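You operate a simulated robot arm through the tools that you are given. There is no shell and no other tool. Be economical: measure what you need, move in short steps, check, and stop when the job is done.

You run a simulated robot arm. Do the job below in one go: nothing can be reset, and whatever is moved stays where it is left.

JOB
Put the pleated filter marked "B-72" from the lane along the fence on top of the square yellow pad and the pleated filter marked "B-71" on top of the white clean filter there. Take the 60 mm grey spacer block from the lane along the fence and put it on top of the white short yellow-banded film roll there. Take the roll marked "Repair" from the rewind table top and put it on the core rack top. Put one of the spare relays from the sample bench top on the top of the feed table. Put the brown-banded wadding roll that says "N-24" from the sample bench top on the worktop under the upper shelf of the feed supplies rack and the brown-banded wadding roll labelled "P-70" on the free corner of the side table. The order is free. Set down upright: pleated filter, spare relay.

Only the result counts: the job must be done as asked and must still hold three seconds after the hand-in. Knocking over, shifting, dropping, spilling or breaking anything else fails it.

ROBOT AND FRAMES
A 6-joint arm with a four-finger gripper on a trunk, on a base that drives. Base frame: it is fixed to the floor where the robot stands at the start and does not move with it; the origin is under the middle of the robot, x ahead of it, y to its left, z up; the surface under the hand at the start is at about z = 0.85. Lengths are in m, angles in degrees, forces in N, time in s.
With the tool pointing down near the work surface it reaches from about 0.46 to 0.92 m from the robot's upright axis, wherever it stands. Its first joint turns from -166.0 to 166.0 degrees. Places, roughly: brown-banded wadding roll [-0.75, 4, 1]; clean filter [0.75, 0.25, 1]; core rack top (72x15 cm) [-2.74, -2.24, 0.8]; cream film tape roll, grey film tape roll, white f [-2.5, -1.5, 0.75]; free corner of the side table (20x18 cm) [-4.16, 2.02, 0.78]; grey spacer block [0.75, 0.25, 0.75]; pleated filter [0.75, 0.25, 1]; short yellow-banded film roll [0.5, 0.5, 1]; spare relay [-0.5, 3.5, 0.75]; square yellow pad (6x6x4 cm) [0.6, 0.1, 0.9]; top of the feed table [1.9, 0.3, 0.8]; worktop under the upper shelf of the feed supplies [3.2, 3.3, 0.9]. Payload 3.43 kg.
The TCP is the grasp point between the finger pads, 0.03 m short of the fingertips. In the tool frame z runs along the fingers and y along their closing line. The gripper opens to 0.12 m. The gripper's body begins 0.085 m behind the TCP.
Orientation is that of the tool frame in the base frame, as a unit quaternion [x, y, z, w]. With the fingers straight down and closing along the base's y, the tool's x points along the base's -x, its y along +y and its z along -z.

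CONTROLS
- The arm moves only by the tool servo_tool. Its argument "plan" is a list of rows, each an object (a shift or turn left out is 0, a gripper value left out holds the last) with "dp": the shift along the base's x, y, z in m, a list of three; "turn": the turn, a rotation vector about the base's x, y, z in degrees, a list of three; "gripper": the finger opening in m, from 0 to 0.12. In form: [{"dp": [x, y, z], "turn": [ax, ay, az], "gripper": gripper}, ...]. A call has 1 to 10 rows; each row shifts and turns the commanded pose from where the row before left it. Each row takes 0.2 s and may step no farther than 0.05 m and 8.6 degrees from the row before; otherwise, or with a gripper value out of range, the whole call is refused. A pose out of reach is approached as far as the arm can. The call stops where the force on the tool passes 40 N (or 10 N more than at its start, if that is more) or the arm is blocked; 0.2 s more then pass. Each finger halts on what it meets, pressing with about 43 N; the grip force reading is that of the motor and also rises with nothing between the fingers. The clock runs only during rows and for 0.2 s after the last one: add rows that do not move to give the fingers time. It gives the time, the measured TCP pose, the force on the tool (base axes), the opening and the grip force at its end, in the units of the frame above (readings bear some noise), with the torque about the TCP (base axes, N m) and any sound that the robot's microphone picked up.
- Cameras (640 x 400 px; columns grow to the right, rows downward): "scene" is now at [0.0578, 0.2089, 1.5865]; the picture's right is [0.13, -0.99, 0.00], its down [-0.74, -0.09, -0.66] and it looks along [0.66, 0.08, -0.75] (base axes); focal length 290 px, centre (320, 200). "wrist" rides on the gripper at [0.071, -0.017, -0.121] in the tool frame; the picture's right is [0.23, 0.97, 0.00], its down [-0.81, 0.19, -0.55] and it looks along [-0.54, 0.13, 0.83] (tool axes); focal length 275 px, centre (320, 200). There is no depth. A picture from a camera that has moved, and an enlarged one, comes with that camera's place and axes in the base frame and with its lens.
- camera(camera): a new picture of that camera. No time passes.
- raise_lower(by): slides the trunk up (or, below 0, down) by that many m; the arm and the scene camera ride with it, the base frame stays. It gives what a move gives, with no picture.
- drive_base(legs): drives the robot by 1 to 6 legs, each [ahead, left, turn to the left] in m, m and degrees, along the robot's own axes; the way and the turn of a leg run together, so that a leg with both is an arc; at most 1.5 m and 180 degrees a leg. The arm and the cameras ride along, it lands a little off, and it stops where it bumps. It gives what a move gives.
- turn_head(pan, tilt): turns the head with the scene camera to pan (to the left, within 120 degrees either way) and tilt (down, from -29 to 69), counted from straight ahead of the robot. It gives what a move gives.
- zoom(camera, box): a new picture of the part [left, top, right, bottom] of that camera's present view, enlarged. No time passes.
- hand_in(): hands the job in; it is judged then, once.

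Work in short steps. Places have to be worked out from the pictures, the camera data and where the tool is seen: move nearer, look again, correct. Check each grasp and each placing, and mend what went wrong. You have 207 turns and 200 pictures in all, those below and enlarged ones among them. Open the gripper and draw the arm clear of the work before you hand the job in, unless the task says otherwise; then end with one line.

The tools are called by a JSON object that holds its "method" and its "body". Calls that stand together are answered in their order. servo_tool: Moves the arm, as the interface text tells. Its arguments: {"type":"object","properties":{"plan":{"type":"array","items":{"type":"object","properties":{"dp":{"type":"array","items":{"type":"number"}},"turn":{"type":"array","items":{"type":"number"}},"gripper":{"type":"number"}}}}},"required":["plan"]} The other tools are called the same way: raise_lower (by) slides the trunk up or down; drive_base (legs) drives the base; turn_head (pan, tilt) turns the head that bears the scene camera; camera (camera) takes a picture; zoom (camera, box) takes an enlarged picture of a part of a camera's view; hand_in () hands the job in.

At the start:

```text
t: 0.0
position: [0.5469, -0.0066, 1.2254]
tool_rot: [0.0, 1.0, 0.001, 0.0]
force: [0.5, -0.7, 0.1]
torque: [0.0, 0.01, 0.02]
gripper_width: 0.1203
grasp_force: 0.0
trunk travel left (down, up): [-0.175, 0.365]
robot x, y, heading: [0.0011, -0.0006, 0.1]
head pan, tilt: [7.3, 48.4]
```

scene: 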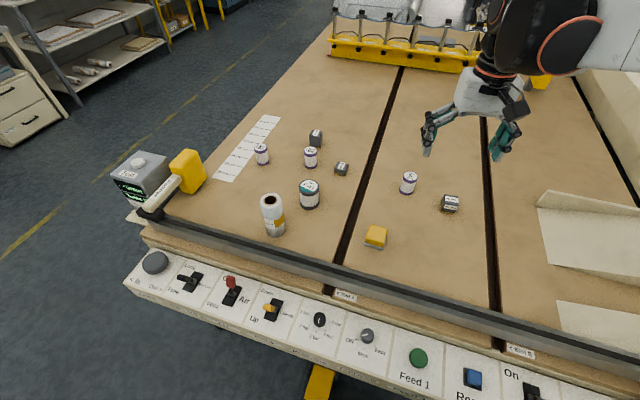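
wrist: 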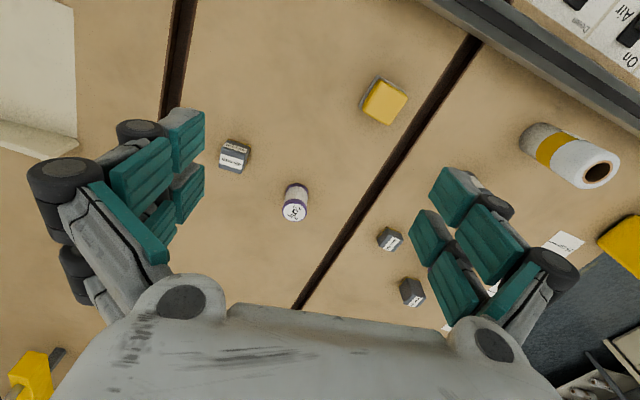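

I'll enlarge the lane area to read the labels.

{"method": "zoom", "body": {"camera": "scene", "box": [220, 110, 380, 210]}}

{"method": "zoom", "body": {"camera": "scene", "box": [340, 160, 500, 260]}}

{"method": "zoom", "body": {"camera": "scene", "box": [220, 160, 380, 260]}}

```text
4.00 times, centred on (300, 160) of scene
camera zoom: at [0.0578, 0.2089, 1.5865], right [0.13, -0.99, 0.0], down [-0.74, -0.09, -0.66], along [0.66, 0.08, -0.75], focal length 1160 px, centre (400, 360)
```

zoom: 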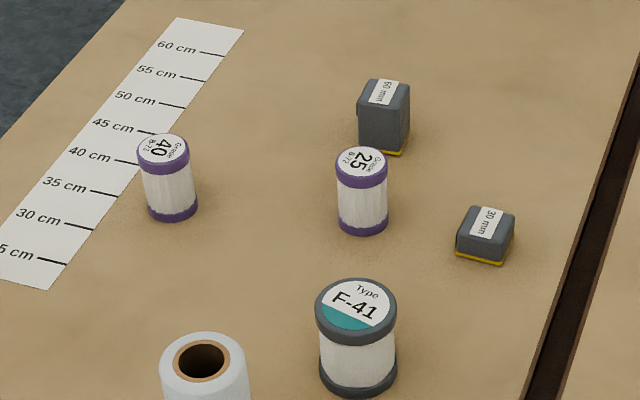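

```text
4.00 times, centred on (420, 210) of scene
camera zoom: at [0.0578, 0.2089, 1.5865], right [0.13, -0.99, 0.0], down [-0.74, -0.09, -0.66], along [0.66, 0.08, -0.75], focal length 1160 px, centre (-80, 160)
```

zoom: 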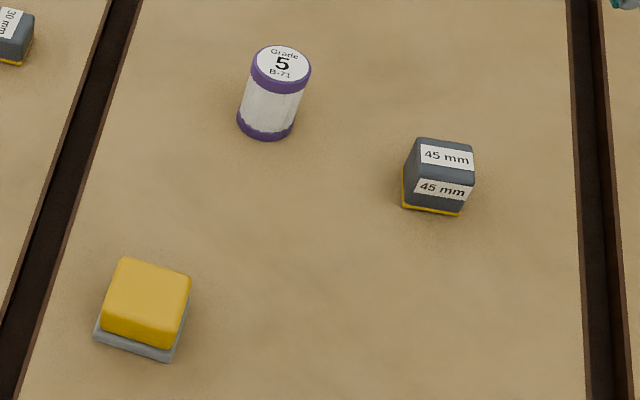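

```text
4.00 times, centred on (300, 210) of scene
camera zoom: at [0.0578, 0.2089, 1.5865], right [0.13, -0.99, 0.0], down [-0.74, -0.09, -0.66], along [0.66, 0.08, -0.75], focal length 1160 px, centre (400, 160)
```

zoom: 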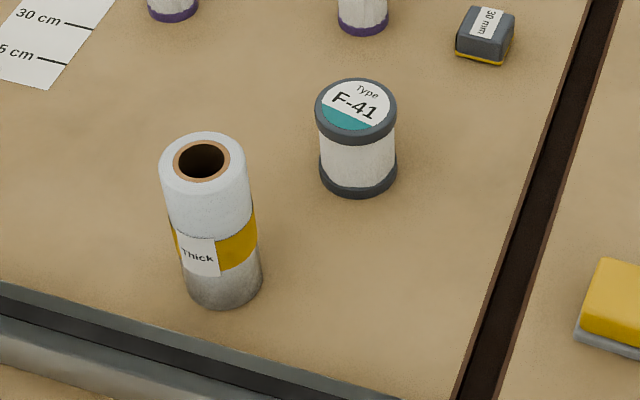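

Positions are estimated. Now I'll look straight down in front and also to the right and left, for clearance of the base.

{"method": "turn_head", "body": {"pan": 0, "tilt": 69}}

{"method": "camera", "body": {"camera": "scene"}}

{"method": "turn_head", "body": {"pan": 60, "tilt": 35}}

{"method": "camera", "body": {"camera": "scene"}}

{"method": "turn_head", "body": {"pan": -40, "tilt": 35}}

{"method": "camera", "body": {"camera": "scene"}}

```text
t: 0.8
position: [0.5474, -0.0074, 1.2252]
tool_rot: [0.0, 1.0, 0.0, 0.0]
force: [0.0, -0.5, -0.2]
torque: [0.04, 0.02, 0.01]
gripper_width: 0.1198
grasp_force: 0.1
trunk travel left (down, up): [-0.175, 0.365]
robot x, y, heading: [0.0048, 0.0013, 0.0]
head pan, tilt: [0.0, 68.8]
```

```text
194 pictures are left
camera scene: at [0.0359, 0.199, 1.5624], right [0.0, -1.0, 0.0], down [-0.93, 0.0, -0.36], along [0.36, 0.0, -0.93], focal length 290 px, centre (320, 200)
```

scene: 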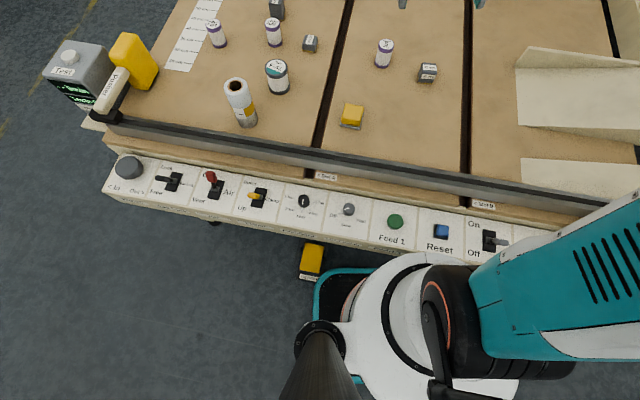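

```text
t: 2.1
position: [0.5472, -0.0075, 1.2243]
tool_rot: [0.0, 1.0, 0.0, 0.0]
force: [0.1, -0.3, 0.0]
torque: [0.03, 0.01, 0.0]
gripper_width: 0.12
grasp_force: 0.0
trunk travel left (down, up): [-0.175, 0.365]
robot x, y, heading: [-0.0001, 0.0018, -0.0]
head pan, tilt: [60.0, 35.0]
```

```text
193 pictures are left
camera scene: at [0.024, 0.2752, 1.606], right [0.87, -0.5, 0.0], down [-0.29, -0.5, -0.82], along [0.41, 0.71, -0.57], focal length 290 px, centre (320, 200)
```

scene: 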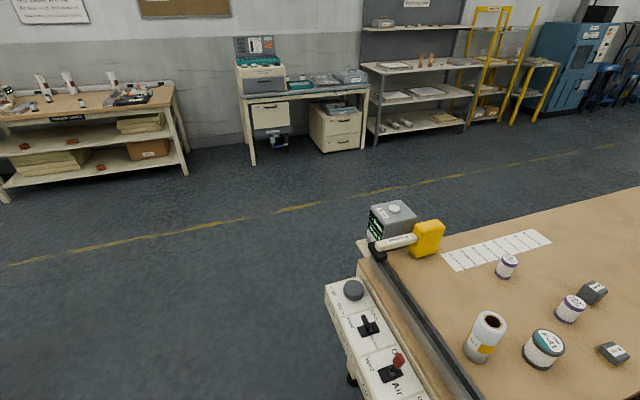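

```text
t: 3.9
position: [0.5481, -0.0079, 1.2259]
tool_rot: [0.0, 1.0, 0.0, 0.0]
force: [0.7, -0.4, -0.7]
torque: [0.0, 0.02, -0.01]
gripper_width: 0.12
grasp_force: 0.0
trunk travel left (down, up): [-0.175, 0.365]
robot x, y, heading: [-0.0039, -0.001, 0.1]
head pan, tilt: [-40.0, 35.0]
```

```text
192 pictures are left
camera scene: at [0.0669, 0.1849, 1.6063], right [-0.16, -0.99, 0.0], down [-0.56, 0.09, -0.82], along [0.81, -0.13, -0.57], focal length 290 px, centre (320, 200)
```

scene: 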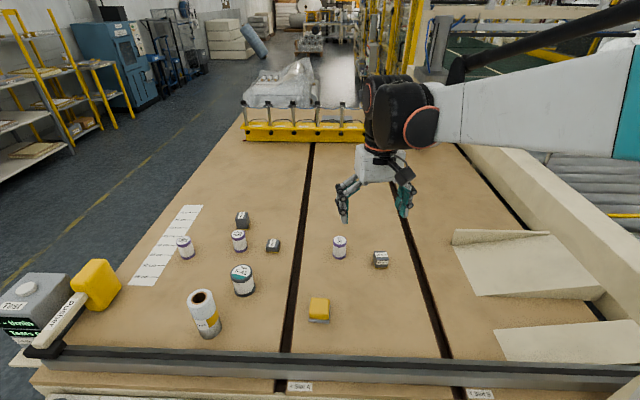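

The left side aisle is free, so the far block can be reached from there. First B-71: I move above it at about (0.787, 0.0) and verify with the wrist camera.

{"method": "servo_tool", "body": {"plan": [{"dp": [0.046, 0.001, -0.03], "gripper": 0.08}, {"dp": [0.046, 0.001, -0.03]}, {"dp": [0.046, 0.001, -0.03]}, {"dp": [0.046, 0.001, -0.03]}, {"dp": [0.046, 0.003, -0.03]}, {}]}}

{"method": "camera", "body": {"camera": "wrist"}}

{"method": "turn_head", "body": {"pan": 0, "tilt": 48}}

{"method": "camera", "body": {"camera": "scene"}}

```text
refused: row 1 steps farther than a row can; nothing moved
```

```text
191 pictures are left
camera wrist: at [0.4771, -0.0245, 1.3451], right [-0.23, 0.97, 0.0], down [0.81, 0.19, 0.55], along [0.54, 0.13, -0.83], focal length 275 px, centre (320, 200)
```

wrist: 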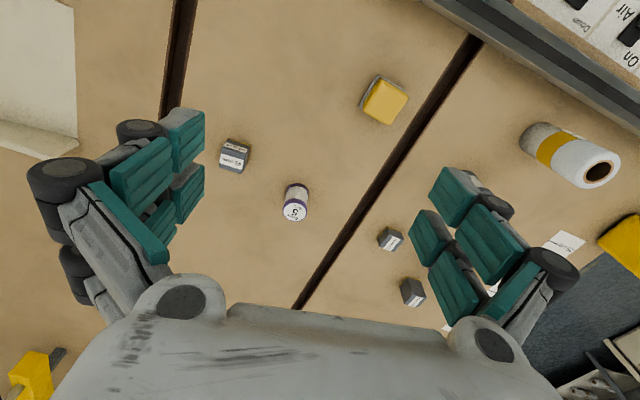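

```text
t: 5.0
position: [0.5473, -0.0065, 1.225]
tool_rot: [0.0, 1.0, 0.0, -0.001]
force: [-0.4, -0.1, 0.3]
torque: [0.0, -0.01, 0.02]
gripper_width: 0.1201
grasp_force: 0.0
trunk travel left (down, up): [-0.175, 0.365]
robot x, y, heading: [0.001, 0.0042, -0.3]
head pan, tilt: [0.0, 48.0]
```

```text
190 pictures are left
camera scene: at [0.0584, 0.199, 1.5871], right [0.0, -1.0, 0.0], down [-0.74, 0.0, -0.67], along [0.67, 0.0, -0.74], focal length 290 px, centre (320, 200)
```

scene: 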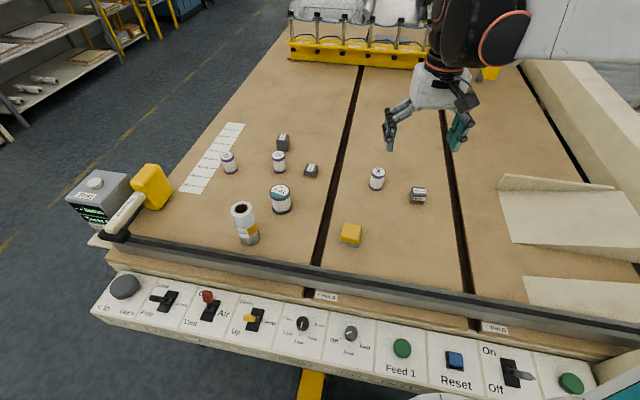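

A row is limited to 0.05 m total; I'll repeat with smaller steps.

{"method": "servo_tool", "body": {"plan": [{"dp": [0.04, 0.001, -0.028], "gripper": 0.08}, {"dp": [0.04, 0.001, -0.028]}, {"dp": [0.04, 0.001, -0.028]}, {"dp": [0.04, 0.001, -0.028]}, {"dp": [0.04, 0.001, -0.028]}, {"dp": [0.04, 0.001, -0.028]}, {}]}}

{"method": "camera", "body": {"camera": "wrist"}}

{"method": "zoom", "body": {"camera": "scene", "box": [320, 110, 480, 210]}}

```text
t: 6.6
position: [0.7885, 0.0011, 1.0571]
tool_rot: [0.001, 1.0, 0.0, 0.0]
force: [1.3, -0.4, -0.1]
torque: [-0.03, 0.04, -0.05]
gripper_width: 0.08
grasp_force: 0.0
trunk travel left (down, up): [-0.175, 0.365]
robot x, y, heading: [0.001, 0.0011, -0.1]
head pan, tilt: [0.0, 48.0]
```

```text
189 pictures are left
camera wrist: at [0.7176, -0.0158, 1.1773], right [-0.23, 0.97, 0.0], down [0.81, 0.19, 0.55], along [0.54, 0.13, -0.83], focal length 275 px, centre (320, 200)
```

wrist: 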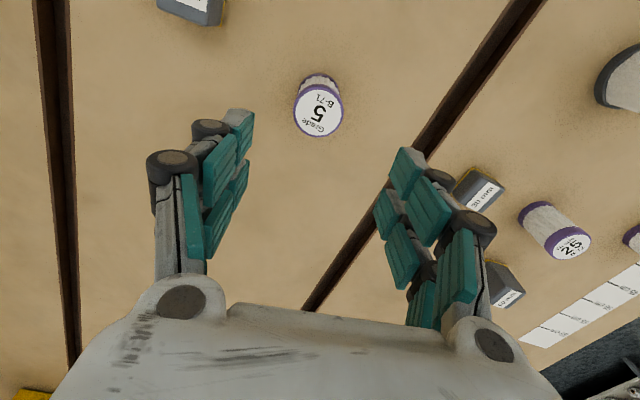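

```text
4.00 times, centred on (400, 160) of scene
camera zoom: at [0.0592, 0.199, 1.5871], right [0.0, -1.0, 0.0], down [-0.74, 0.0, -0.67], along [0.67, 0.0, -0.74], focal length 1160 px, centre (0, 360)
```

zoom: 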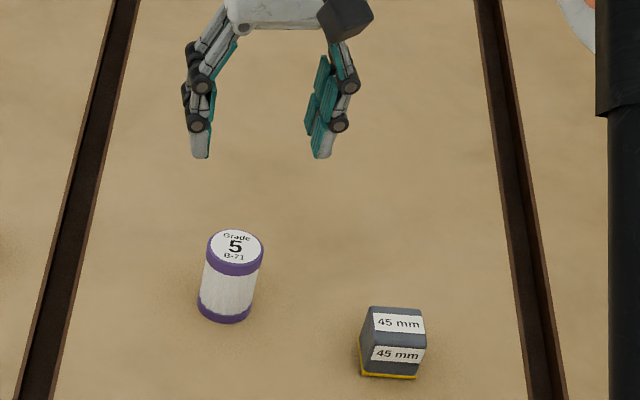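

The wrist view confirms B-71 at (0.788, 0.000). Descend to z≈0.893 and close.

{"method": "servo_tool", "body": {"plan": [{"dp": [0, 0, -0.045]}, {"dp": [0, -0.001, -0.045]}, {"dp": [0, 0, -0.04]}, {"dp": [0, 0, -0.034]}, {}, {"gripper": 0.03}, {}, {}]}}

{"method": "camera", "body": {"camera": "wrist"}}

```text
t: 8.4
position: [0.7892, -0.0029, 0.8927]
tool_rot: [0.0, 1.0, 0.0, 0.0]
force: [0.1, 0.6, -0.8]
torque: [0.02, 0.03, -0.01]
gripper_width: 0.0456
grasp_force: 43.1
trunk travel left (down, up): [-0.175, 0.365]
robot x, y, heading: [0.0007, -0.0027, -0.0]
head pan, tilt: [0.0, 48.0]
```

```text
187 pictures are left
camera wrist: at [0.7186, -0.0201, 1.0125], right [-0.23, 0.97, 0.0], down [0.81, 0.19, 0.55], along [0.54, 0.13, -0.83], focal length 275 px, centre (320, 200)
```

wrist: 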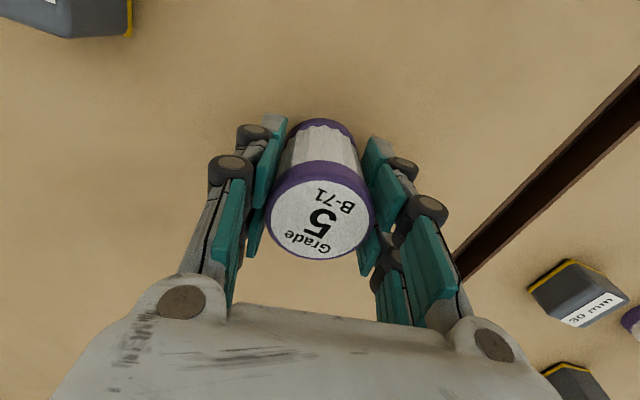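

B-71 is held. Lift it, and zoom on F-41 for its position and height.

{"method": "servo_tool", "body": {"plan": [{"dp": [0, 0, 0.045]}, {"dp": [0, 0, 0.045]}, {"dp": [0, 0, 0.045]}, {"dp": [0, 0, 0.035]}, {}]}}

{"method": "zoom", "body": {"camera": "scene", "box": [200, 150, 360, 250]}}

```text
t: 9.6
position: [0.7861, -0.0023, 1.0649]
tool_rot: [0.0, 1.0, 0.0, 0.0]
force: [-0.4, -0.4, -0.4]
torque: [0.0, -0.03, -0.01]
gripper_width: 0.03
grasp_force: 0.0
trunk travel left (down, up): [-0.175, 0.365]
robot x, y, heading: [-0.0012, -0.0013, 0.0]
head pan, tilt: [0.0, 48.0]
```

```text
4.00 times, centred on (280, 200) of scene
camera zoom: at [0.0588, 0.1989, 1.587], right [0.0, -1.0, 0.0], down [-0.74, 0.0, -0.67], along [0.67, 0.0, -0.74], focal length 1160 px, centre (480, 200)
```

zoom: 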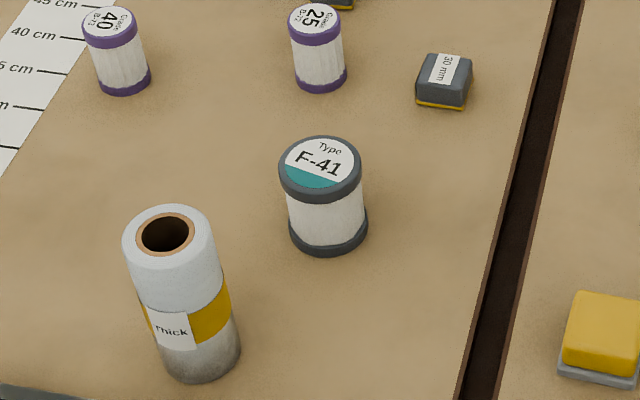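

The opening fell to 0.03 with no force, so the filter slipped out. Check where it is.

{"method": "camera", "body": {"camera": "wrist"}}

{"method": "zoom", "body": {"camera": "scene", "box": [320, 110, 480, 210]}}

```text
185 pictures are left
camera wrist: at [0.715, -0.019, 1.1847], right [-0.23, 0.97, 0.0], down [0.81, 0.19, 0.55], along [0.54, 0.13, -0.83], focal length 275 px, centre (320, 200)
```

wrist: 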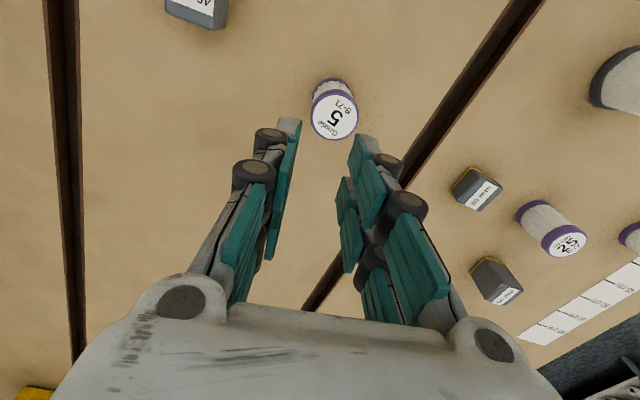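

```text
4.00 times, centred on (400, 160) of scene
camera zoom: at [0.0588, 0.1989, 1.587], right [0.0, -1.0, 0.0], down [-0.74, 0.0, -0.67], along [0.67, 0.0, -0.74], focal length 1160 px, centre (0, 360)
```

zoom: 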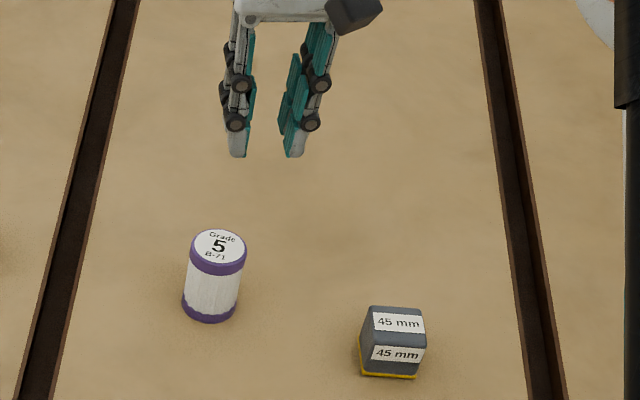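

It stands upright, merely shifted to about (0.788, 0.013). I reopen, re-centre, and grip firmly with a full-close command, then lift slowly.

{"method": "servo_tool", "body": {"plan": [{"dp": [0.001, 0.015, 0], "gripper": 0.08}, {}, {"dp": [0, 0, -0.045]}, {"dp": [0, 0, -0.045]}, {"dp": [0, 0, -0.04]}, {"dp": [0, 0, -0.045]}, {}]}}

{"method": "camera", "body": {"camera": "wrist"}}

```text
t: 11.2
position: [0.7875, 0.0111, 0.8869]
tool_rot: [0.0, 1.0, 0.0, -0.001]
force: [-0.2, -0.2, -0.9]
torque: [0.02, 0.05, -0.04]
gripper_width: 0.0802
grasp_force: 0.0
trunk travel left (down, up): [-0.175, 0.365]
robot x, y, heading: [0.0012, 0.0003, 0.1]
head pan, tilt: [0.0, 48.0]
```

```text
183 pictures are left
camera wrist: at [0.7161, -0.0056, 1.0065], right [-0.23, 0.97, 0.0], down [0.81, 0.19, 0.55], along [0.54, 0.13, -0.83], focal length 275 px, centre (320, 200)
```

wrist: 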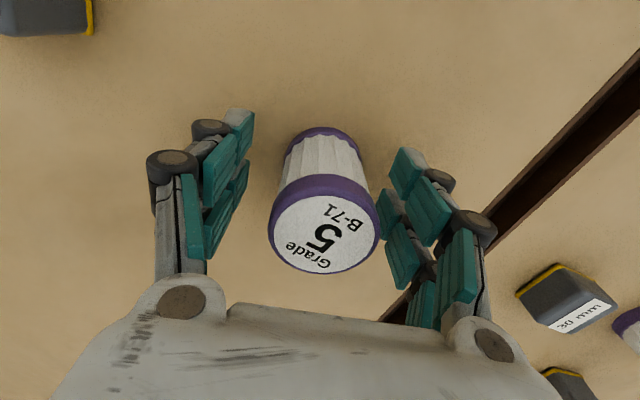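

The filter is centred at the TCP. Close fully with more time, then lift slightly and check.

{"method": "servo_tool", "body": {"plan": [{"gripper": 0.0}, {}, {}, {}, {"dp": [0, 0, 0.01]}, {"dp": [0, 0, 0.01]}, {}]}}

{"method": "camera", "body": {"camera": "wrist"}}

```text
t: 12.8
position: [0.7879, 0.0118, 0.9077]
tool_rot: [0.0, 1.0, 0.0, 0.0]
force: [0.2, 0.4, -0.7]
torque: [0.04, 0.0, 0.01]
gripper_width: 0.046
grasp_force: 43.1
trunk travel left (down, up): [-0.175, 0.365]
robot x, y, heading: [0.0013, -0.0004, -0.0]
head pan, tilt: [0.0, 48.0]
```

```text
182 pictures are left
camera wrist: at [0.7163, -0.0053, 1.0279], right [-0.23, 0.97, 0.0], down [0.81, 0.19, 0.55], along [0.54, 0.13, -0.83], focal length 275 px, centre (320, 200)
```

wrist: 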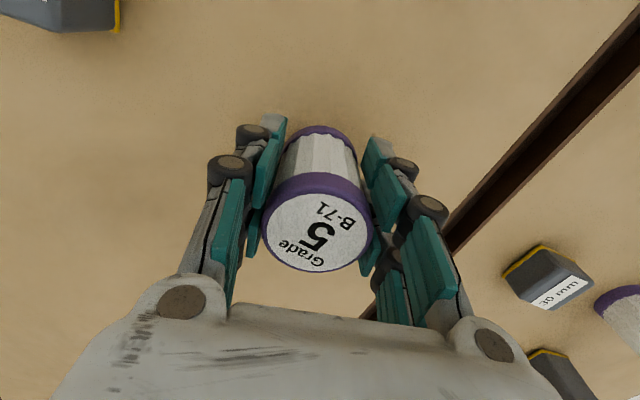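

Held. Lift gently and carry towards F-41 at (0.683, 0.324).

{"method": "servo_tool", "body": {"plan": [{"dp": [0, 0, 0.02]}, {"dp": [0, 0, 0.03]}, {"dp": [0, 0, 0.03]}, {"dp": [0, 0.01, 0.03]}, {"dp": [-0.01, 0.03, 0.01]}, {"dp": [-0.015, 0.04, 0]}, {"dp": [-0.015, 0.04, 0]}, {"dp": [-0.015, 0.04, 0]}, {"dp": [-0.015, 0.04, 0]}, {}]}}

{"method": "servo_tool", "body": {"plan": [{"dp": [-0.012, 0.04, 0]}, {"dp": [-0.012, 0.04, 0]}, {"dp": [-0.01, 0.0325, 0]}, {}, {}]}}

{"method": "camera", "body": {"camera": "wrist"}}

{"method": "camera", "body": {"camera": "scene"}}

```text
t: 15.0
position: [0.719, 0.213, 1.0293]
tool_rot: [-0.001, 1.0, 0.0, 0.0]
force: [-0.8, 0.3, -0.4]
torque: [0.0, 0.02, 0.0]
gripper_width: 0.0462
grasp_force: 43.6
trunk travel left (down, up): [-0.175, 0.365]
robot x, y, heading: [0.0026, -0.0039, 0.1]
head pan, tilt: [0.0, 48.0]
```

```text
t: 16.2
position: [0.6834, 0.3261, 1.0275]
tool_rot: [0.0, 1.0, 0.001, -0.001]
force: [0.7, -0.2, -0.1]
torque: [0.05, 0.0, 0.03]
gripper_width: 0.046
grasp_force: 43.1
trunk travel left (down, up): [-0.175, 0.365]
robot x, y, heading: [-0.0023, -0.0002, 0.1]
head pan, tilt: [0.0, 48.0]
```

```text
181 pictures are left
camera wrist: at [0.6129, 0.3077, 1.1477], right [-0.23, 0.97, 0.0], down [0.81, 0.19, 0.55], along [0.54, 0.13, -0.83], focal length 275 px, centre (320, 200)
```

wrist: 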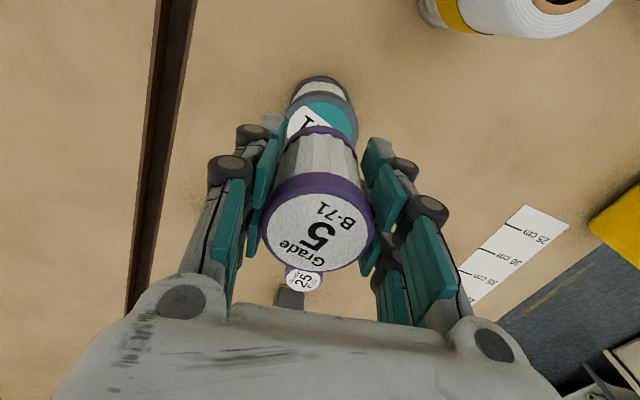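

```text
180 pictures are left
camera scene: at [0.0589, 0.1988, 1.5871], right [0.0, -1.0, 0.0], down [-0.74, 0.0, -0.67], along [0.67, 0.0, -0.74], focal length 290 px, centre (320, 200)
```

scene: 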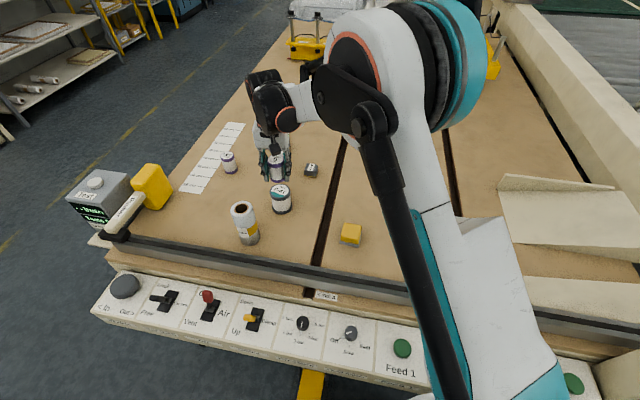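

F-41 sits right below. Lower to just above contact, then creep down with force check.

{"method": "servo_tool", "body": {"plan": [{"dp": [0, -0.001, -0.025]}, {"dp": [0, 0, -0.02]}, {"dp": [0, 0, -0.005]}, {}]}}

{"method": "zoom", "body": {"camera": "scene", "box": [220, 130, 340, 230]}}

```text
t: 17.2
position: [0.684, 0.3255, 0.9777]
tool_rot: [0.0, 1.0, 0.0, -0.001]
force: [0.0, -0.4, -0.5]
torque: [0.01, 0.0, -0.01]
gripper_width: 0.046
grasp_force: 43.3
trunk travel left (down, up): [-0.175, 0.365]
robot x, y, heading: [-0.0009, 0.0022, 0.2]
head pan, tilt: [0.0, 48.0]
```

```text
4.00 times, centred on (280, 180) of scene
camera zoom: at [0.0589, 0.1991, 1.587], right [0.0, -1.0, 0.0], down [-0.74, 0.0, -0.67], along [0.67, 0.0, -0.74], focal length 1160 px, centre (480, 280)
```

zoom: 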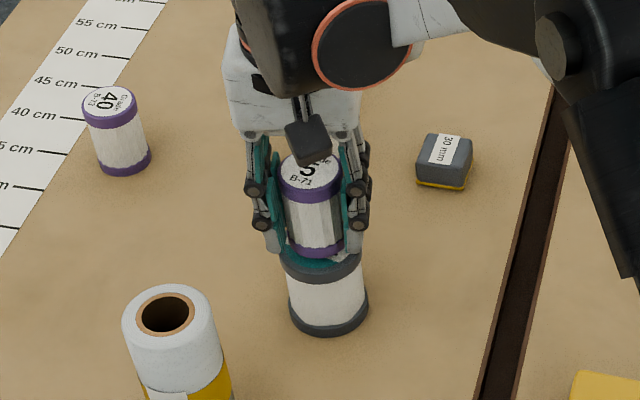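

Roughly 10 mm remains and a 3 mm offset in y; correct and creep down to contact.

{"method": "servo_tool", "body": {"plan": [{"dp": [-0.001, -0.003, -0.004]}, {"dp": [0, 0, -0.003]}, {"dp": [0, 0, -0.002]}, {"dp": [0, 0, -0.002]}, {}]}}

{"method": "zoom", "body": {"camera": "scene", "box": [220, 130, 340, 230]}}

```text
t: 18.4
position: [0.6832, 0.3212, 0.9673]
tool_rot: [0.0, 1.0, 0.0, 0.0]
force: [-0.3, 0.3, -1.5]
torque: [-0.01, 0.0, 0.01]
gripper_width: 0.0458
grasp_force: 42.6
trunk travel left (down, up): [-0.175, 0.365]
robot x, y, heading: [0.0008, 0.0029, 0.1]
head pan, tilt: [0.0, 48.0]
```

```text
4.00 times, centred on (280, 180) of scene
camera zoom: at [0.059, 0.1992, 1.587], right [0.0, -1.0, 0.0], down [-0.74, 0.0, -0.67], along [0.67, 0.0, -0.74], focal length 1160 px, centre (480, 280)
```

zoom: 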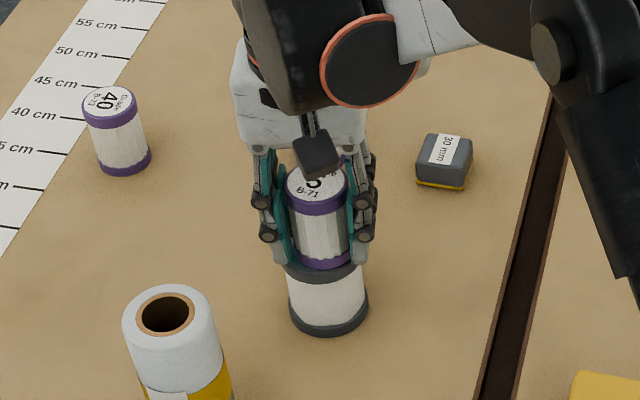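

Aligned; force hints at first contact. Creep a few more mm for a definite contact reading.

{"method": "servo_tool", "body": {"plan": [{"dp": [0, 0, -0.001]}, {}]}}

{"method": "servo_tool", "body": {"plan": [{"dp": [0, 0, -0.0015]}, {}]}}

```text
t: 19.0
position: [0.6835, 0.3224, 0.9658]
tool_rot: [0.0, 1.0, 0.0, 0.0]
force: [0.9, 0.9, -1.0]
torque: [-0.05, 0.01, 0.0]
gripper_width: 0.0462
grasp_force: 43.0
trunk travel left (down, up): [-0.175, 0.365]
robot x, y, heading: [0.0012, -0.001, 0.1]
head pan, tilt: [0.0, 48.0]
```

```text
t: 19.6
position: [0.6832, 0.3222, 0.9651]
tool_rot: [0.001, 1.0, 0.0, 0.0]
force: [0.8, 1.2, 7.2]
torque: [-0.07, -0.12, 0.02]
gripper_width: 0.046
grasp_force: 43.2
trunk travel left (down, up): [-0.175, 0.365]
robot x, y, heading: [0.0006, -0.0021, 0.0]
head pan, tilt: [0.0, 48.0]
```

Contact (7 N upward). Open gently and back straight up.

{"method": "servo_tool", "body": {"plan": [{"gripper": 0.06}, {"gripper": 0.08}, {}, {"dp": [0, 0, 0.03]}, {"dp": [0, 0, 0.04]}, {"dp": [0, 0, 0.04]}, {}]}}

{"method": "zoom", "body": {"camera": "scene", "box": [220, 130, 340, 230]}}

{"method": "camera", "body": {"camera": "wrist"}}

```text
t: 21.2
position: [0.6826, 0.3226, 1.0766]
tool_rot: [0.0, 1.0, 0.0, 0.0]
force: [-0.7, -0.6, -0.5]
torque: [-0.01, -0.01, 0.02]
gripper_width: 0.08
grasp_force: 0.1
trunk travel left (down, up): [-0.175, 0.365]
robot x, y, heading: [-0.001, -0.0012, 0.0]
head pan, tilt: [0.0, 48.0]
```

```text
4.00 times, centred on (280, 180) of scene
camera zoom: at [0.0586, 0.199, 1.587], right [0.0, -1.0, 0.0], down [-0.74, 0.0, -0.67], along [0.67, 0.0, -0.74], focal length 1160 px, centre (480, 280)
```

zoom: 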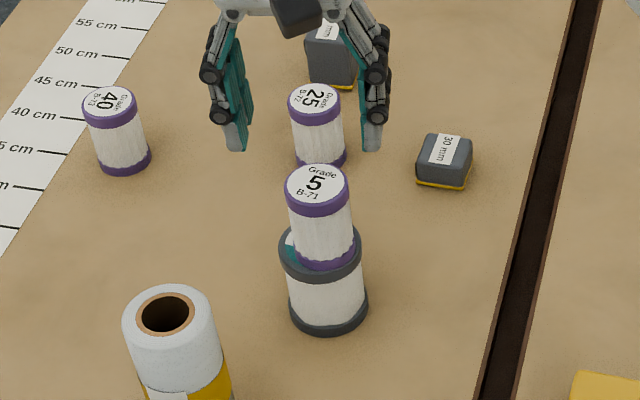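

```text
176 pictures are left
camera wrist: at [0.6126, 0.3044, 1.1962], right [-0.23, 0.97, 0.0], down [0.81, 0.19, 0.55], along [0.54, 0.13, -0.83], focal length 275 px, centre (320, 200)
```

wrist: 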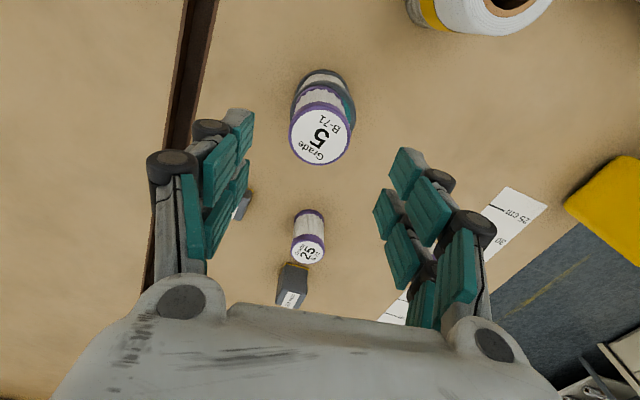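

B-71 stands well on F-41. Now B-72 at about (0.876, 0.350): move above it and see whether the reach allows it.

{"method": "servo_tool", "body": {"plan": [{"dp": [0, 0, 0.02]}, {"dp": [0.045, 0.006, 0]}, {"dp": [0.045, 0.006, 0]}, {"dp": [0.045, 0.006, 0]}, {"dp": [0.045, 0.006, 0]}, {"dp": [0.013, 0.003, -0.04]}, {"dp": [0, 0, -0.04]}, {}]}}

{"method": "camera", "body": {"camera": "wrist"}}

```text
t: 23.0
position: [0.8556, 0.3402, 1.0131]
tool_rot: [0.0, 1.0, 0.0, 0.0]
force: [0.1, 0.0, -0.6]
torque: [0.03, 0.0, 0.01]
gripper_width: 0.0801
grasp_force: 0.1
out of reach, approached as far as the arm can: row 5, 6
trunk travel left (down, up): [-0.175, 0.365]
robot x, y, heading: [-0.0003, 0.0019, 0.0]
head pan, tilt: [0.0, 48.0]
```

```text
175 pictures are left
camera wrist: at [0.784, 0.3231, 1.1325], right [-0.23, 0.97, 0.0], down [0.81, 0.19, 0.55], along [0.54, 0.13, -0.83], focal length 275 px, centre (320, 200)
```

wrist: 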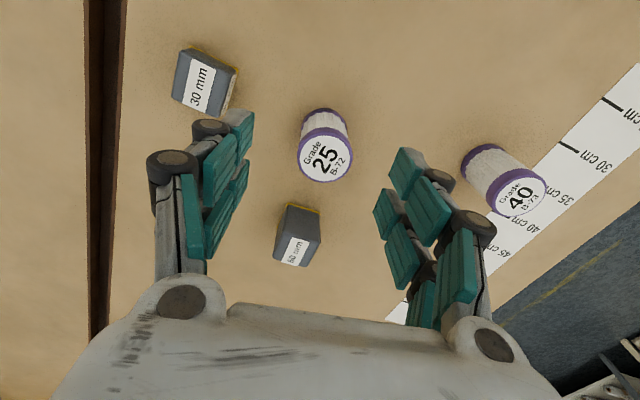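

B-72 is at (0.879, 0.350), 2–3 cm past vertical reach. I tilt the tool 12° outward about the closing axis, which extends the reach, and keep it tilted through placing.

{"method": "servo_tool", "body": {"plan": [{"turn": [0, -6, 0]}, {"turn": [0, -6, 0]}, {"dp": [0.023, 0.0095, 0]}, {}, {}]}}

{"method": "camera", "body": {"camera": "wrist"}}

```text
t: 24.2
position: [0.8763, 0.35, 1.0126]
tool_rot: [0.0, 0.995, -0.001, 0.104]
force: [-0.2, -1.1, 0.7]
torque: [0.02, 0.0, 0.01]
gripper_width: 0.08
grasp_force: 0.0
trunk travel left (down, up): [-0.175, 0.365]
robot x, y, heading: [0.0043, -0.0064, 0.0]
head pan, tilt: [0.0, 48.0]
```

```text
174 pictures are left
camera wrist: at [0.7825, 0.3323, 1.1144], right [-0.23, 0.97, -0.05], down [0.68, 0.19, 0.71], along [0.7, 0.13, -0.7], focal length 275 px, centre (320, 200)
```

wrist: 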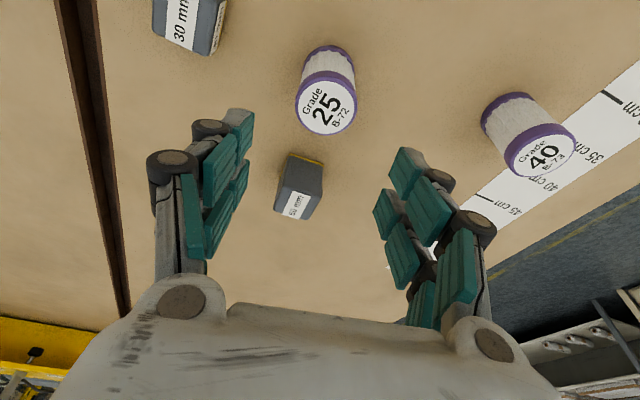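

Now within reach. Descend onto B-72 (0.879, 0.351).

{"method": "servo_tool", "body": {"plan": [{"dp": [0.002, 0.001, -0.04]}, {"dp": [0, 0, -0.04]}, {"dp": [0, 0, -0.045]}, {}]}}

{"method": "camera", "body": {"camera": "wrist"}}

```text
t: 25.2
position: [0.8795, 0.3534, 0.8855]
tool_rot: [0.0, 0.995, 0.0, 0.104]
force: [0.2, -0.3, -0.3]
torque: [0.0, 0.02, 0.01]
gripper_width: 0.08
grasp_force: 0.1
trunk travel left (down, up): [-0.175, 0.365]
robot x, y, heading: [0.0025, -0.0035, 0.1]
head pan, tilt: [0.0, 48.0]
```

```text
173 pictures are left
camera wrist: at [0.7854, 0.3359, 0.9884], right [-0.23, 0.97, -0.05], down [0.68, 0.19, 0.71], along [0.7, 0.13, -0.7], focal length 275 px, centre (320, 200)
```

wrist: 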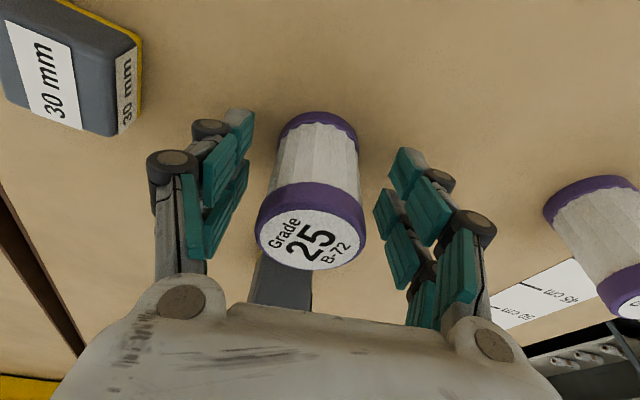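

Centred within 3 mm; adjust y, close, and lift slowly.

{"method": "servo_tool", "body": {"plan": [{"dp": [0, -0.003, 0]}, {"gripper": 0.0}, {}, {}, {}, {"dp": [0, 0, 0.01]}, {"dp": [0, 0, 0.015]}, {"dp": [0, 0, 0.02]}, {"dp": [0, 0, 0.025]}, {}]}}

{"method": "camera", "body": {"camera": "wrist"}}

```text
t: 27.4
position: [0.8781, 0.3481, 0.9567]
tool_rot: [0.001, 0.994, 0.0, 0.105]
force: [-0.8, -0.2, -0.6]
torque: [-0.01, -0.01, 0.02]
gripper_width: 0.0464
grasp_force: 42.8
trunk travel left (down, up): [-0.175, 0.365]
robot x, y, heading: [-0.0008, 0.0005, -0.3]
head pan, tilt: [0.0, 48.0]
```

```text
172 pictures are left
camera wrist: at [0.7844, 0.3319, 1.0597], right [-0.23, 0.97, -0.05], down [0.68, 0.19, 0.71], along [0.7, 0.13, -0.7], focal length 275 px, centre (320, 200)
```

wrist: 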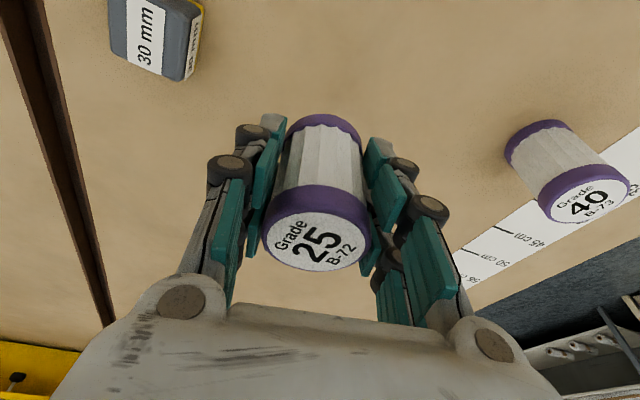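

B-72 held. Carry it towards the pad, moving first to smaller y, away from the stack, while rising.

{"method": "servo_tool", "body": {"plan": [{"dp": [-0.005, -0.03, 0.02]}, {"dp": [-0.005, -0.04, 0.02]}, {"dp": [-0.01, -0.04, 0.02]}, {"dp": [-0.02, -0.04, 0.01]}, {"dp": [-0.04, -0.02, 0]}, {"dp": [-0.04, -0.02, 0]}, {"dp": [-0.04, -0.02, 0]}, {"dp": [-0.045, -0.01, 0]}, {"dp": [-0.04, -0.01, 0]}, {}]}}

{"method": "camera", "body": {"camera": "wrist"}}

{"method": "zoom", "body": {"camera": "scene", "box": [270, 150, 430, 250]}}

```text
t: 29.6
position: [0.6339, 0.119, 1.0272]
tool_rot: [0.0, 0.994, 0.0, 0.105]
force: [-0.7, -1.0, 0.2]
torque: [0.03, 0.0, 0.03]
gripper_width: 0.0463
grasp_force: 42.4
trunk travel left (down, up): [-0.175, 0.365]
robot x, y, heading: [-0.0016, -0.002, -0.1]
head pan, tilt: [0.0, 48.0]
```

```text
171 pictures are left
camera wrist: at [0.5407, 0.1023, 1.1281], right [-0.23, 0.97, -0.05], down [0.68, 0.19, 0.71], along [0.7, 0.13, -0.7], focal length 275 px, centre (320, 200)
```

wrist: 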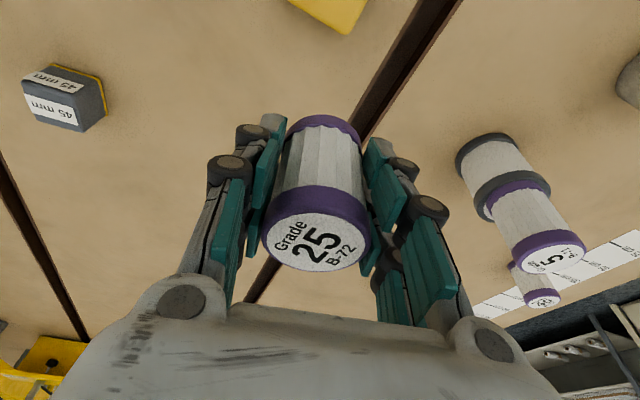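

```text
4.00 times, centred on (350, 200) of scene
camera zoom: at [0.0587, 0.1989, 1.587], right [0.0, -1.0, 0.0], down [-0.74, 0.0, -0.67], along [0.67, 0.0, -0.74], focal length 1160 px, centre (200, 200)
```

zoom: 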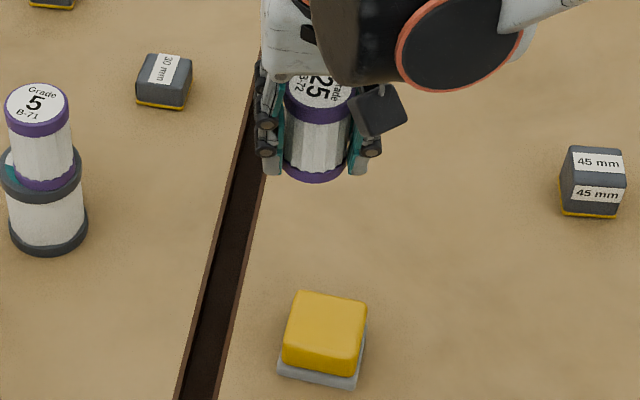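

Pad centre about (0.565, 0.106), top ≈0.89. Move over it at moderate height and check alignment.

{"method": "servo_tool", "body": {"plan": [{"dp": [-0.035, -0.007, -0.01]}, {"dp": [-0.034, -0.006, -0.02]}, {"dp": [0, 0, -0.03]}, {}, {}]}}

{"method": "camera", "body": {"camera": "wrist"}}

{"method": "zoom", "body": {"camera": "scene", "box": [270, 170, 430, 270]}}

```text
t: 30.8
position: [0.5667, 0.1071, 0.9648]
tool_rot: [0.0, 0.994, -0.001, 0.106]
force: [0.0, 0.0, -1.3]
torque: [0.0, 0.0, -0.04]
gripper_width: 0.0463
grasp_force: 42.9
trunk travel left (down, up): [-0.175, 0.365]
robot x, y, heading: [0.004, -0.0001, -0.2]
head pan, tilt: [0.0, 48.0]
```

```text
169 pictures are left
camera wrist: at [0.4707, 0.0891, 1.0683], right [-0.23, 0.97, -0.05], down [0.68, 0.19, 0.71], along [0.7, 0.13, -0.7], focal length 275 px, centre (320, 200)
```

wrist: 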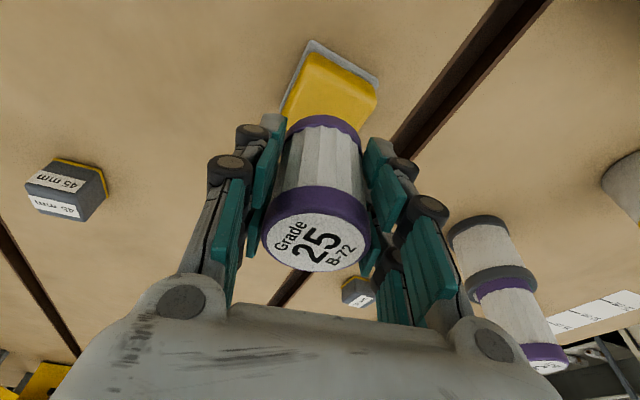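

```text
4.00 times, centred on (350, 220) of scene
camera zoom: at [0.0584, 0.1989, 1.5871], right [0.0, -1.0, 0.0], down [-0.74, 0.0, -0.67], along [0.67, 0.0, -0.74], focal length 1160 px, centre (200, 120)
```

zoom: 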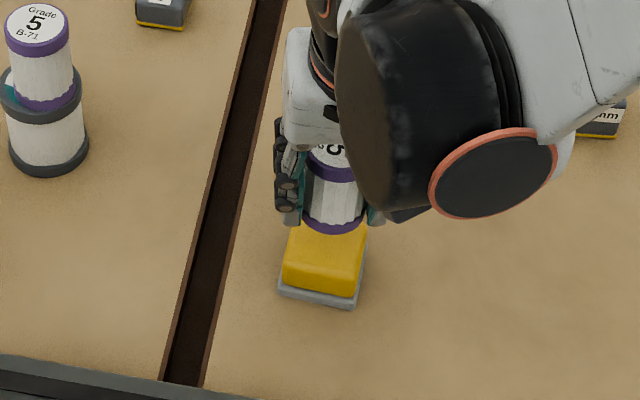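

Alignment matches. Lower by 32 mm then creep to contact.

{"method": "servo_tool", "body": {"plan": [{"dp": [0, 0, -0.02]}, {"dp": [0, 0, -0.012]}, {"dp": [0, 0, -0.002]}, {"dp": [0, 0, -0.001]}, {}]}}

{"method": "servo_tool", "body": {"plan": [{"dp": [0, 0, -0.0015]}, {}]}}

{"method": "zoom", "body": {"camera": "scene", "box": [270, 170, 430, 270]}}

```text
t: 32.0
position: [0.5645, 0.1035, 0.9312]
tool_rot: [0.0, 0.995, -0.001, 0.104]
force: [0.3, 0.3, -1.2]
torque: [-0.03, 0.02, 0.01]
gripper_width: 0.0465
grasp_force: 42.8
trunk travel left (down, up): [-0.175, 0.365]
robot x, y, heading: [-0.0036, -0.0008, -0.4]
head pan, tilt: [0.0, 48.0]
```

```text
t: 32.6
position: [0.565, 0.1039, 0.9297]
tool_rot: [-0.001, 0.995, 0.0, 0.104]
force: [0.0, -0.1, -0.1]
torque: [0.04, 0.02, 0.01]
gripper_width: 0.0461
grasp_force: 43.2
trunk travel left (down, up): [-0.175, 0.365]
robot x, y, heading: [0.0001, 0.0025, -0.2]
head pan, tilt: [0.0, 48.0]
```

```text
4.00 times, centred on (350, 220) of scene
camera zoom: at [0.0589, 0.199, 1.5871], right [0.0, -1.0, 0.0], down [-0.74, 0.0, -0.67], along [0.67, 0.0, -0.74], focal length 1160 px, centre (200, 120)
```

zoom: 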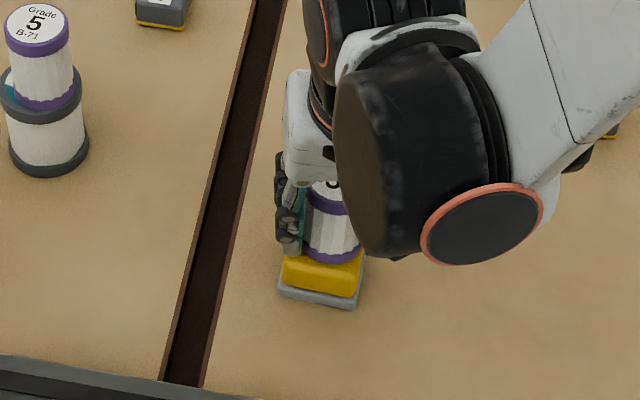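

Nearly there; shift y +2 mm and creep down further.

{"method": "servo_tool", "body": {"plan": [{"dp": [0, 0.002, -0.0015]}, {}]}}

{"method": "servo_tool", "body": {"plan": [{"dp": [0, 0, -0.0015]}, {}]}}

{"method": "servo_tool", "body": {"plan": [{"dp": [0, 0, -0.0015]}, {}]}}

```text
t: 33.2
position: [0.565, 0.1069, 0.9295]
tool_rot: [0.0, 0.994, 0.001, 0.105]
force: [-0.5, -0.9, -0.8]
torque: [0.0, 0.01, 0.04]
gripper_width: 0.0459
grasp_force: 43.1
trunk travel left (down, up): [-0.175, 0.365]
robot x, y, heading: [0.0032, 0.0008, -0.3]
head pan, tilt: [0.0, 48.0]
```

```text
t: 33.8
position: [0.5655, 0.106, 0.9281]
tool_rot: [0.0, 0.995, 0.0, 0.104]
force: [0.6, 0.7, -1.0]
torque: [0.02, -0.02, -0.02]
gripper_width: 0.0464
grasp_force: 42.5
trunk travel left (down, up): [-0.175, 0.365]
robot x, y, heading: [0.0007, 0.0033, 0.3]
head pan, tilt: [0.0, 48.0]
```

```text
t: 34.4
position: [0.5643, 0.1062, 0.926]
tool_rot: [0.0, 0.995, 0.0, 0.104]
force: [0.1, -0.8, 14.2]
torque: [0.0, -0.01, 0.02]
gripper_width: 0.0461
grasp_force: 43.3
trunk travel left (down, up): [-0.175, 0.365]
robot x, y, heading: [0.0009, -0.0036, -0.0]
head pan, tilt: [0.0, 48.0]
```

Contact (14 N). Release and retreat upward.

{"method": "servo_tool", "body": {"plan": [{"gripper": 0.06}, {"gripper": 0.08}, {}, {"dp": [-0.006, 0, 0.03]}, {"dp": [-0.008, 0, 0.04]}, {"dp": [0, 0, 0.045]}, {"dp": [0.0, 0.0, 0.04]}, {"turn": [0, 6, 0]}, {"turn": [0, 6, 0]}, {}]}}

{"method": "camera", "body": {"camera": "scene"}}

{"method": "camera", "body": {"camera": "wrist"}}

```text
t: 36.6
position: [0.5521, 0.1065, 1.0806]
tool_rot: [-0.001, 1.0, 0.001, -0.001]
force: [-0.5, 0.5, 0.2]
torque: [-0.02, -0.03, -0.02]
gripper_width: 0.0801
grasp_force: 0.1
trunk travel left (down, up): [-0.175, 0.365]
robot x, y, heading: [-0.0007, 0.0011, 0.1]
head pan, tilt: [0.0, 48.0]
```

```text
166 pictures are left
camera scene: at [0.0586, 0.199, 1.5871], right [0.0, -1.0, 0.0], down [-0.74, 0.0, -0.67], along [0.67, 0.0, -0.74], focal length 290 px, centre (320, 200)
```

scene: 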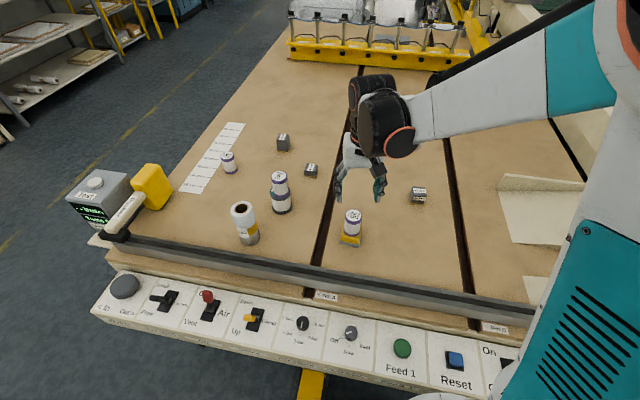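

```text
165 pictures are left
camera wrist: at [0.4808, 0.0898, 1.2004], right [-0.23, 0.97, 0.0], down [0.81, 0.19, 0.55], along [0.54, 0.13, -0.83], focal length 275 px, centre (320, 200)
```

wrist: 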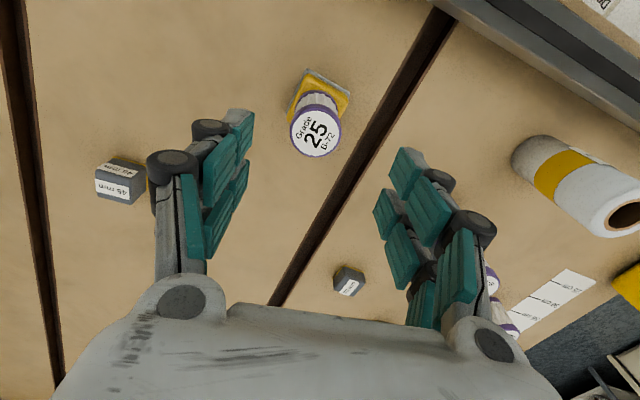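

Both filters are placed. Next the 60 mm block, from the table's left side: raise the arm, then drive round back–left–ahead and turn right.

{"method": "servo_tool", "body": {"plan": [{"dp": [-0.01, 0, 0.045]}, {"dp": [-0.01, 0, 0.045]}, {"dp": [-0.01, -0.02, 0.04]}, {"dp": [0, -0.03, 0.03]}, {"dp": [0, -0.03, 0]}, {}]}}

{"method": "drive_base", "body": {"legs": [[-0.2, 0, 0], [0, 1.4, 0], [1.15, 0, 0]]}}

{"method": "turn_head", "body": {"pan": -70, "tilt": 45}}

{"method": "camera", "body": {"camera": "scene"}}

```text
t: 38.0
position: [0.5226, 0.0241, 1.2399]
tool_rot: [0.0, 1.0, 0.001, 0.0]
force: [-0.4, -0.4, -0.1]
torque: [0.03, 0.02, -0.02]
gripper_width: 0.0802
grasp_force: 0.0
trunk travel left (down, up): [-0.175, 0.365]
robot x, y, heading: [0.002, -0.0002, -0.1]
head pan, tilt: [0.0, 48.0]
```

```text
t: 51.6
position: [1.4773, 1.3972, 1.2398]
tool_rot: [0.015, 1.0, 0.0, 0.0]
force: [0.4, 0.5, 0.3]
torque: [0.0, 0.02, 0.01]
gripper_width: 0.0801
grasp_force: 0.0
trunk travel left (down, up): [-0.175, 0.365]
robot x, y, heading: [0.9529, 1.3873, -1.5]
head pan, tilt: [0.0, 48.0]
```

```text
t: 53.0
position: [1.4764, 1.3983, 1.2394]
tool_rot: [0.015, 1.0, 0.0, 0.001]
force: [-0.1, -0.2, -0.8]
torque: [0.03, 0.01, 0.02]
gripper_width: 0.08
grasp_force: 0.1
trunk travel left (down, up): [-0.175, 0.365]
robot x, y, heading: [0.9549, 1.3916, -1.6]
head pan, tilt: [-70.0, 45.0]
```

```text
164 pictures are left
camera scene: at [0.965, 1.5104, 1.5913], right [-0.95, -0.32, 0.0], down [-0.22, 0.67, -0.71], along [0.22, -0.67, -0.71], focal length 290 px, centre (320, 200)
```

scene: 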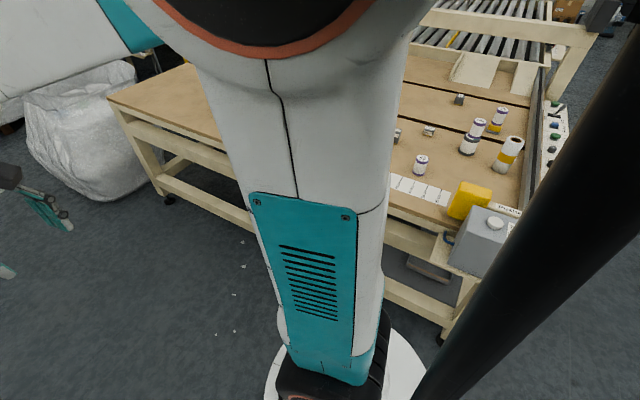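

Position as expected. Turn right to face the table and approach by 0.25 m.

{"method": "drive_base", "body": {"legs": [[0, 0, -98]]}}

{"method": "turn_head", "body": {"pan": -10, "tilt": 55}}

{"method": "camera", "body": {"camera": "scene"}}

```text
t: 57.5
position: [0.9017, 0.8675, 1.2394]
tool_rot: [0.756, 0.654, 0.001, 0.001]
force: [0.5, -0.1, -0.2]
torque: [-0.01, 0.01, 0.0]
gripper_width: 0.08
grasp_force: 0.1
trunk travel left (down, up): [-0.175, 0.365]
robot x, y, heading: [0.9532, 1.3871, -98.1]
head pan, tilt: [-70.0, 45.0]
```

```text
t: 58.8
position: [0.9016, 0.867, 1.2404]
tool_rot: [0.756, 0.655, 0.0, 0.0]
force: [0.1, -0.8, -0.2]
torque: [0.02, 0.02, -0.03]
gripper_width: 0.08
grasp_force: 0.1
trunk travel left (down, up): [-0.175, 0.365]
robot x, y, heading: [0.952, 1.3855, -98.3]
head pan, tilt: [-10.0, 55.0]
```

```text
163 pictures are left
camera scene: at [1.0919, 1.3285, 1.5879], right [-0.62, 0.79, 0.0], down [0.58, 0.46, -0.68], along [-0.53, -0.42, -0.74], focal length 290 px, centre (320, 200)
```

scene: 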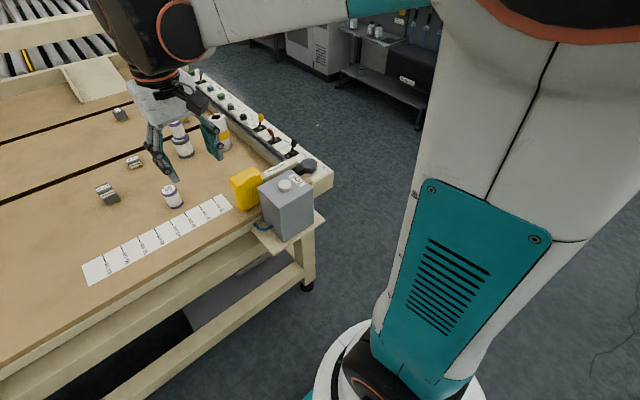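

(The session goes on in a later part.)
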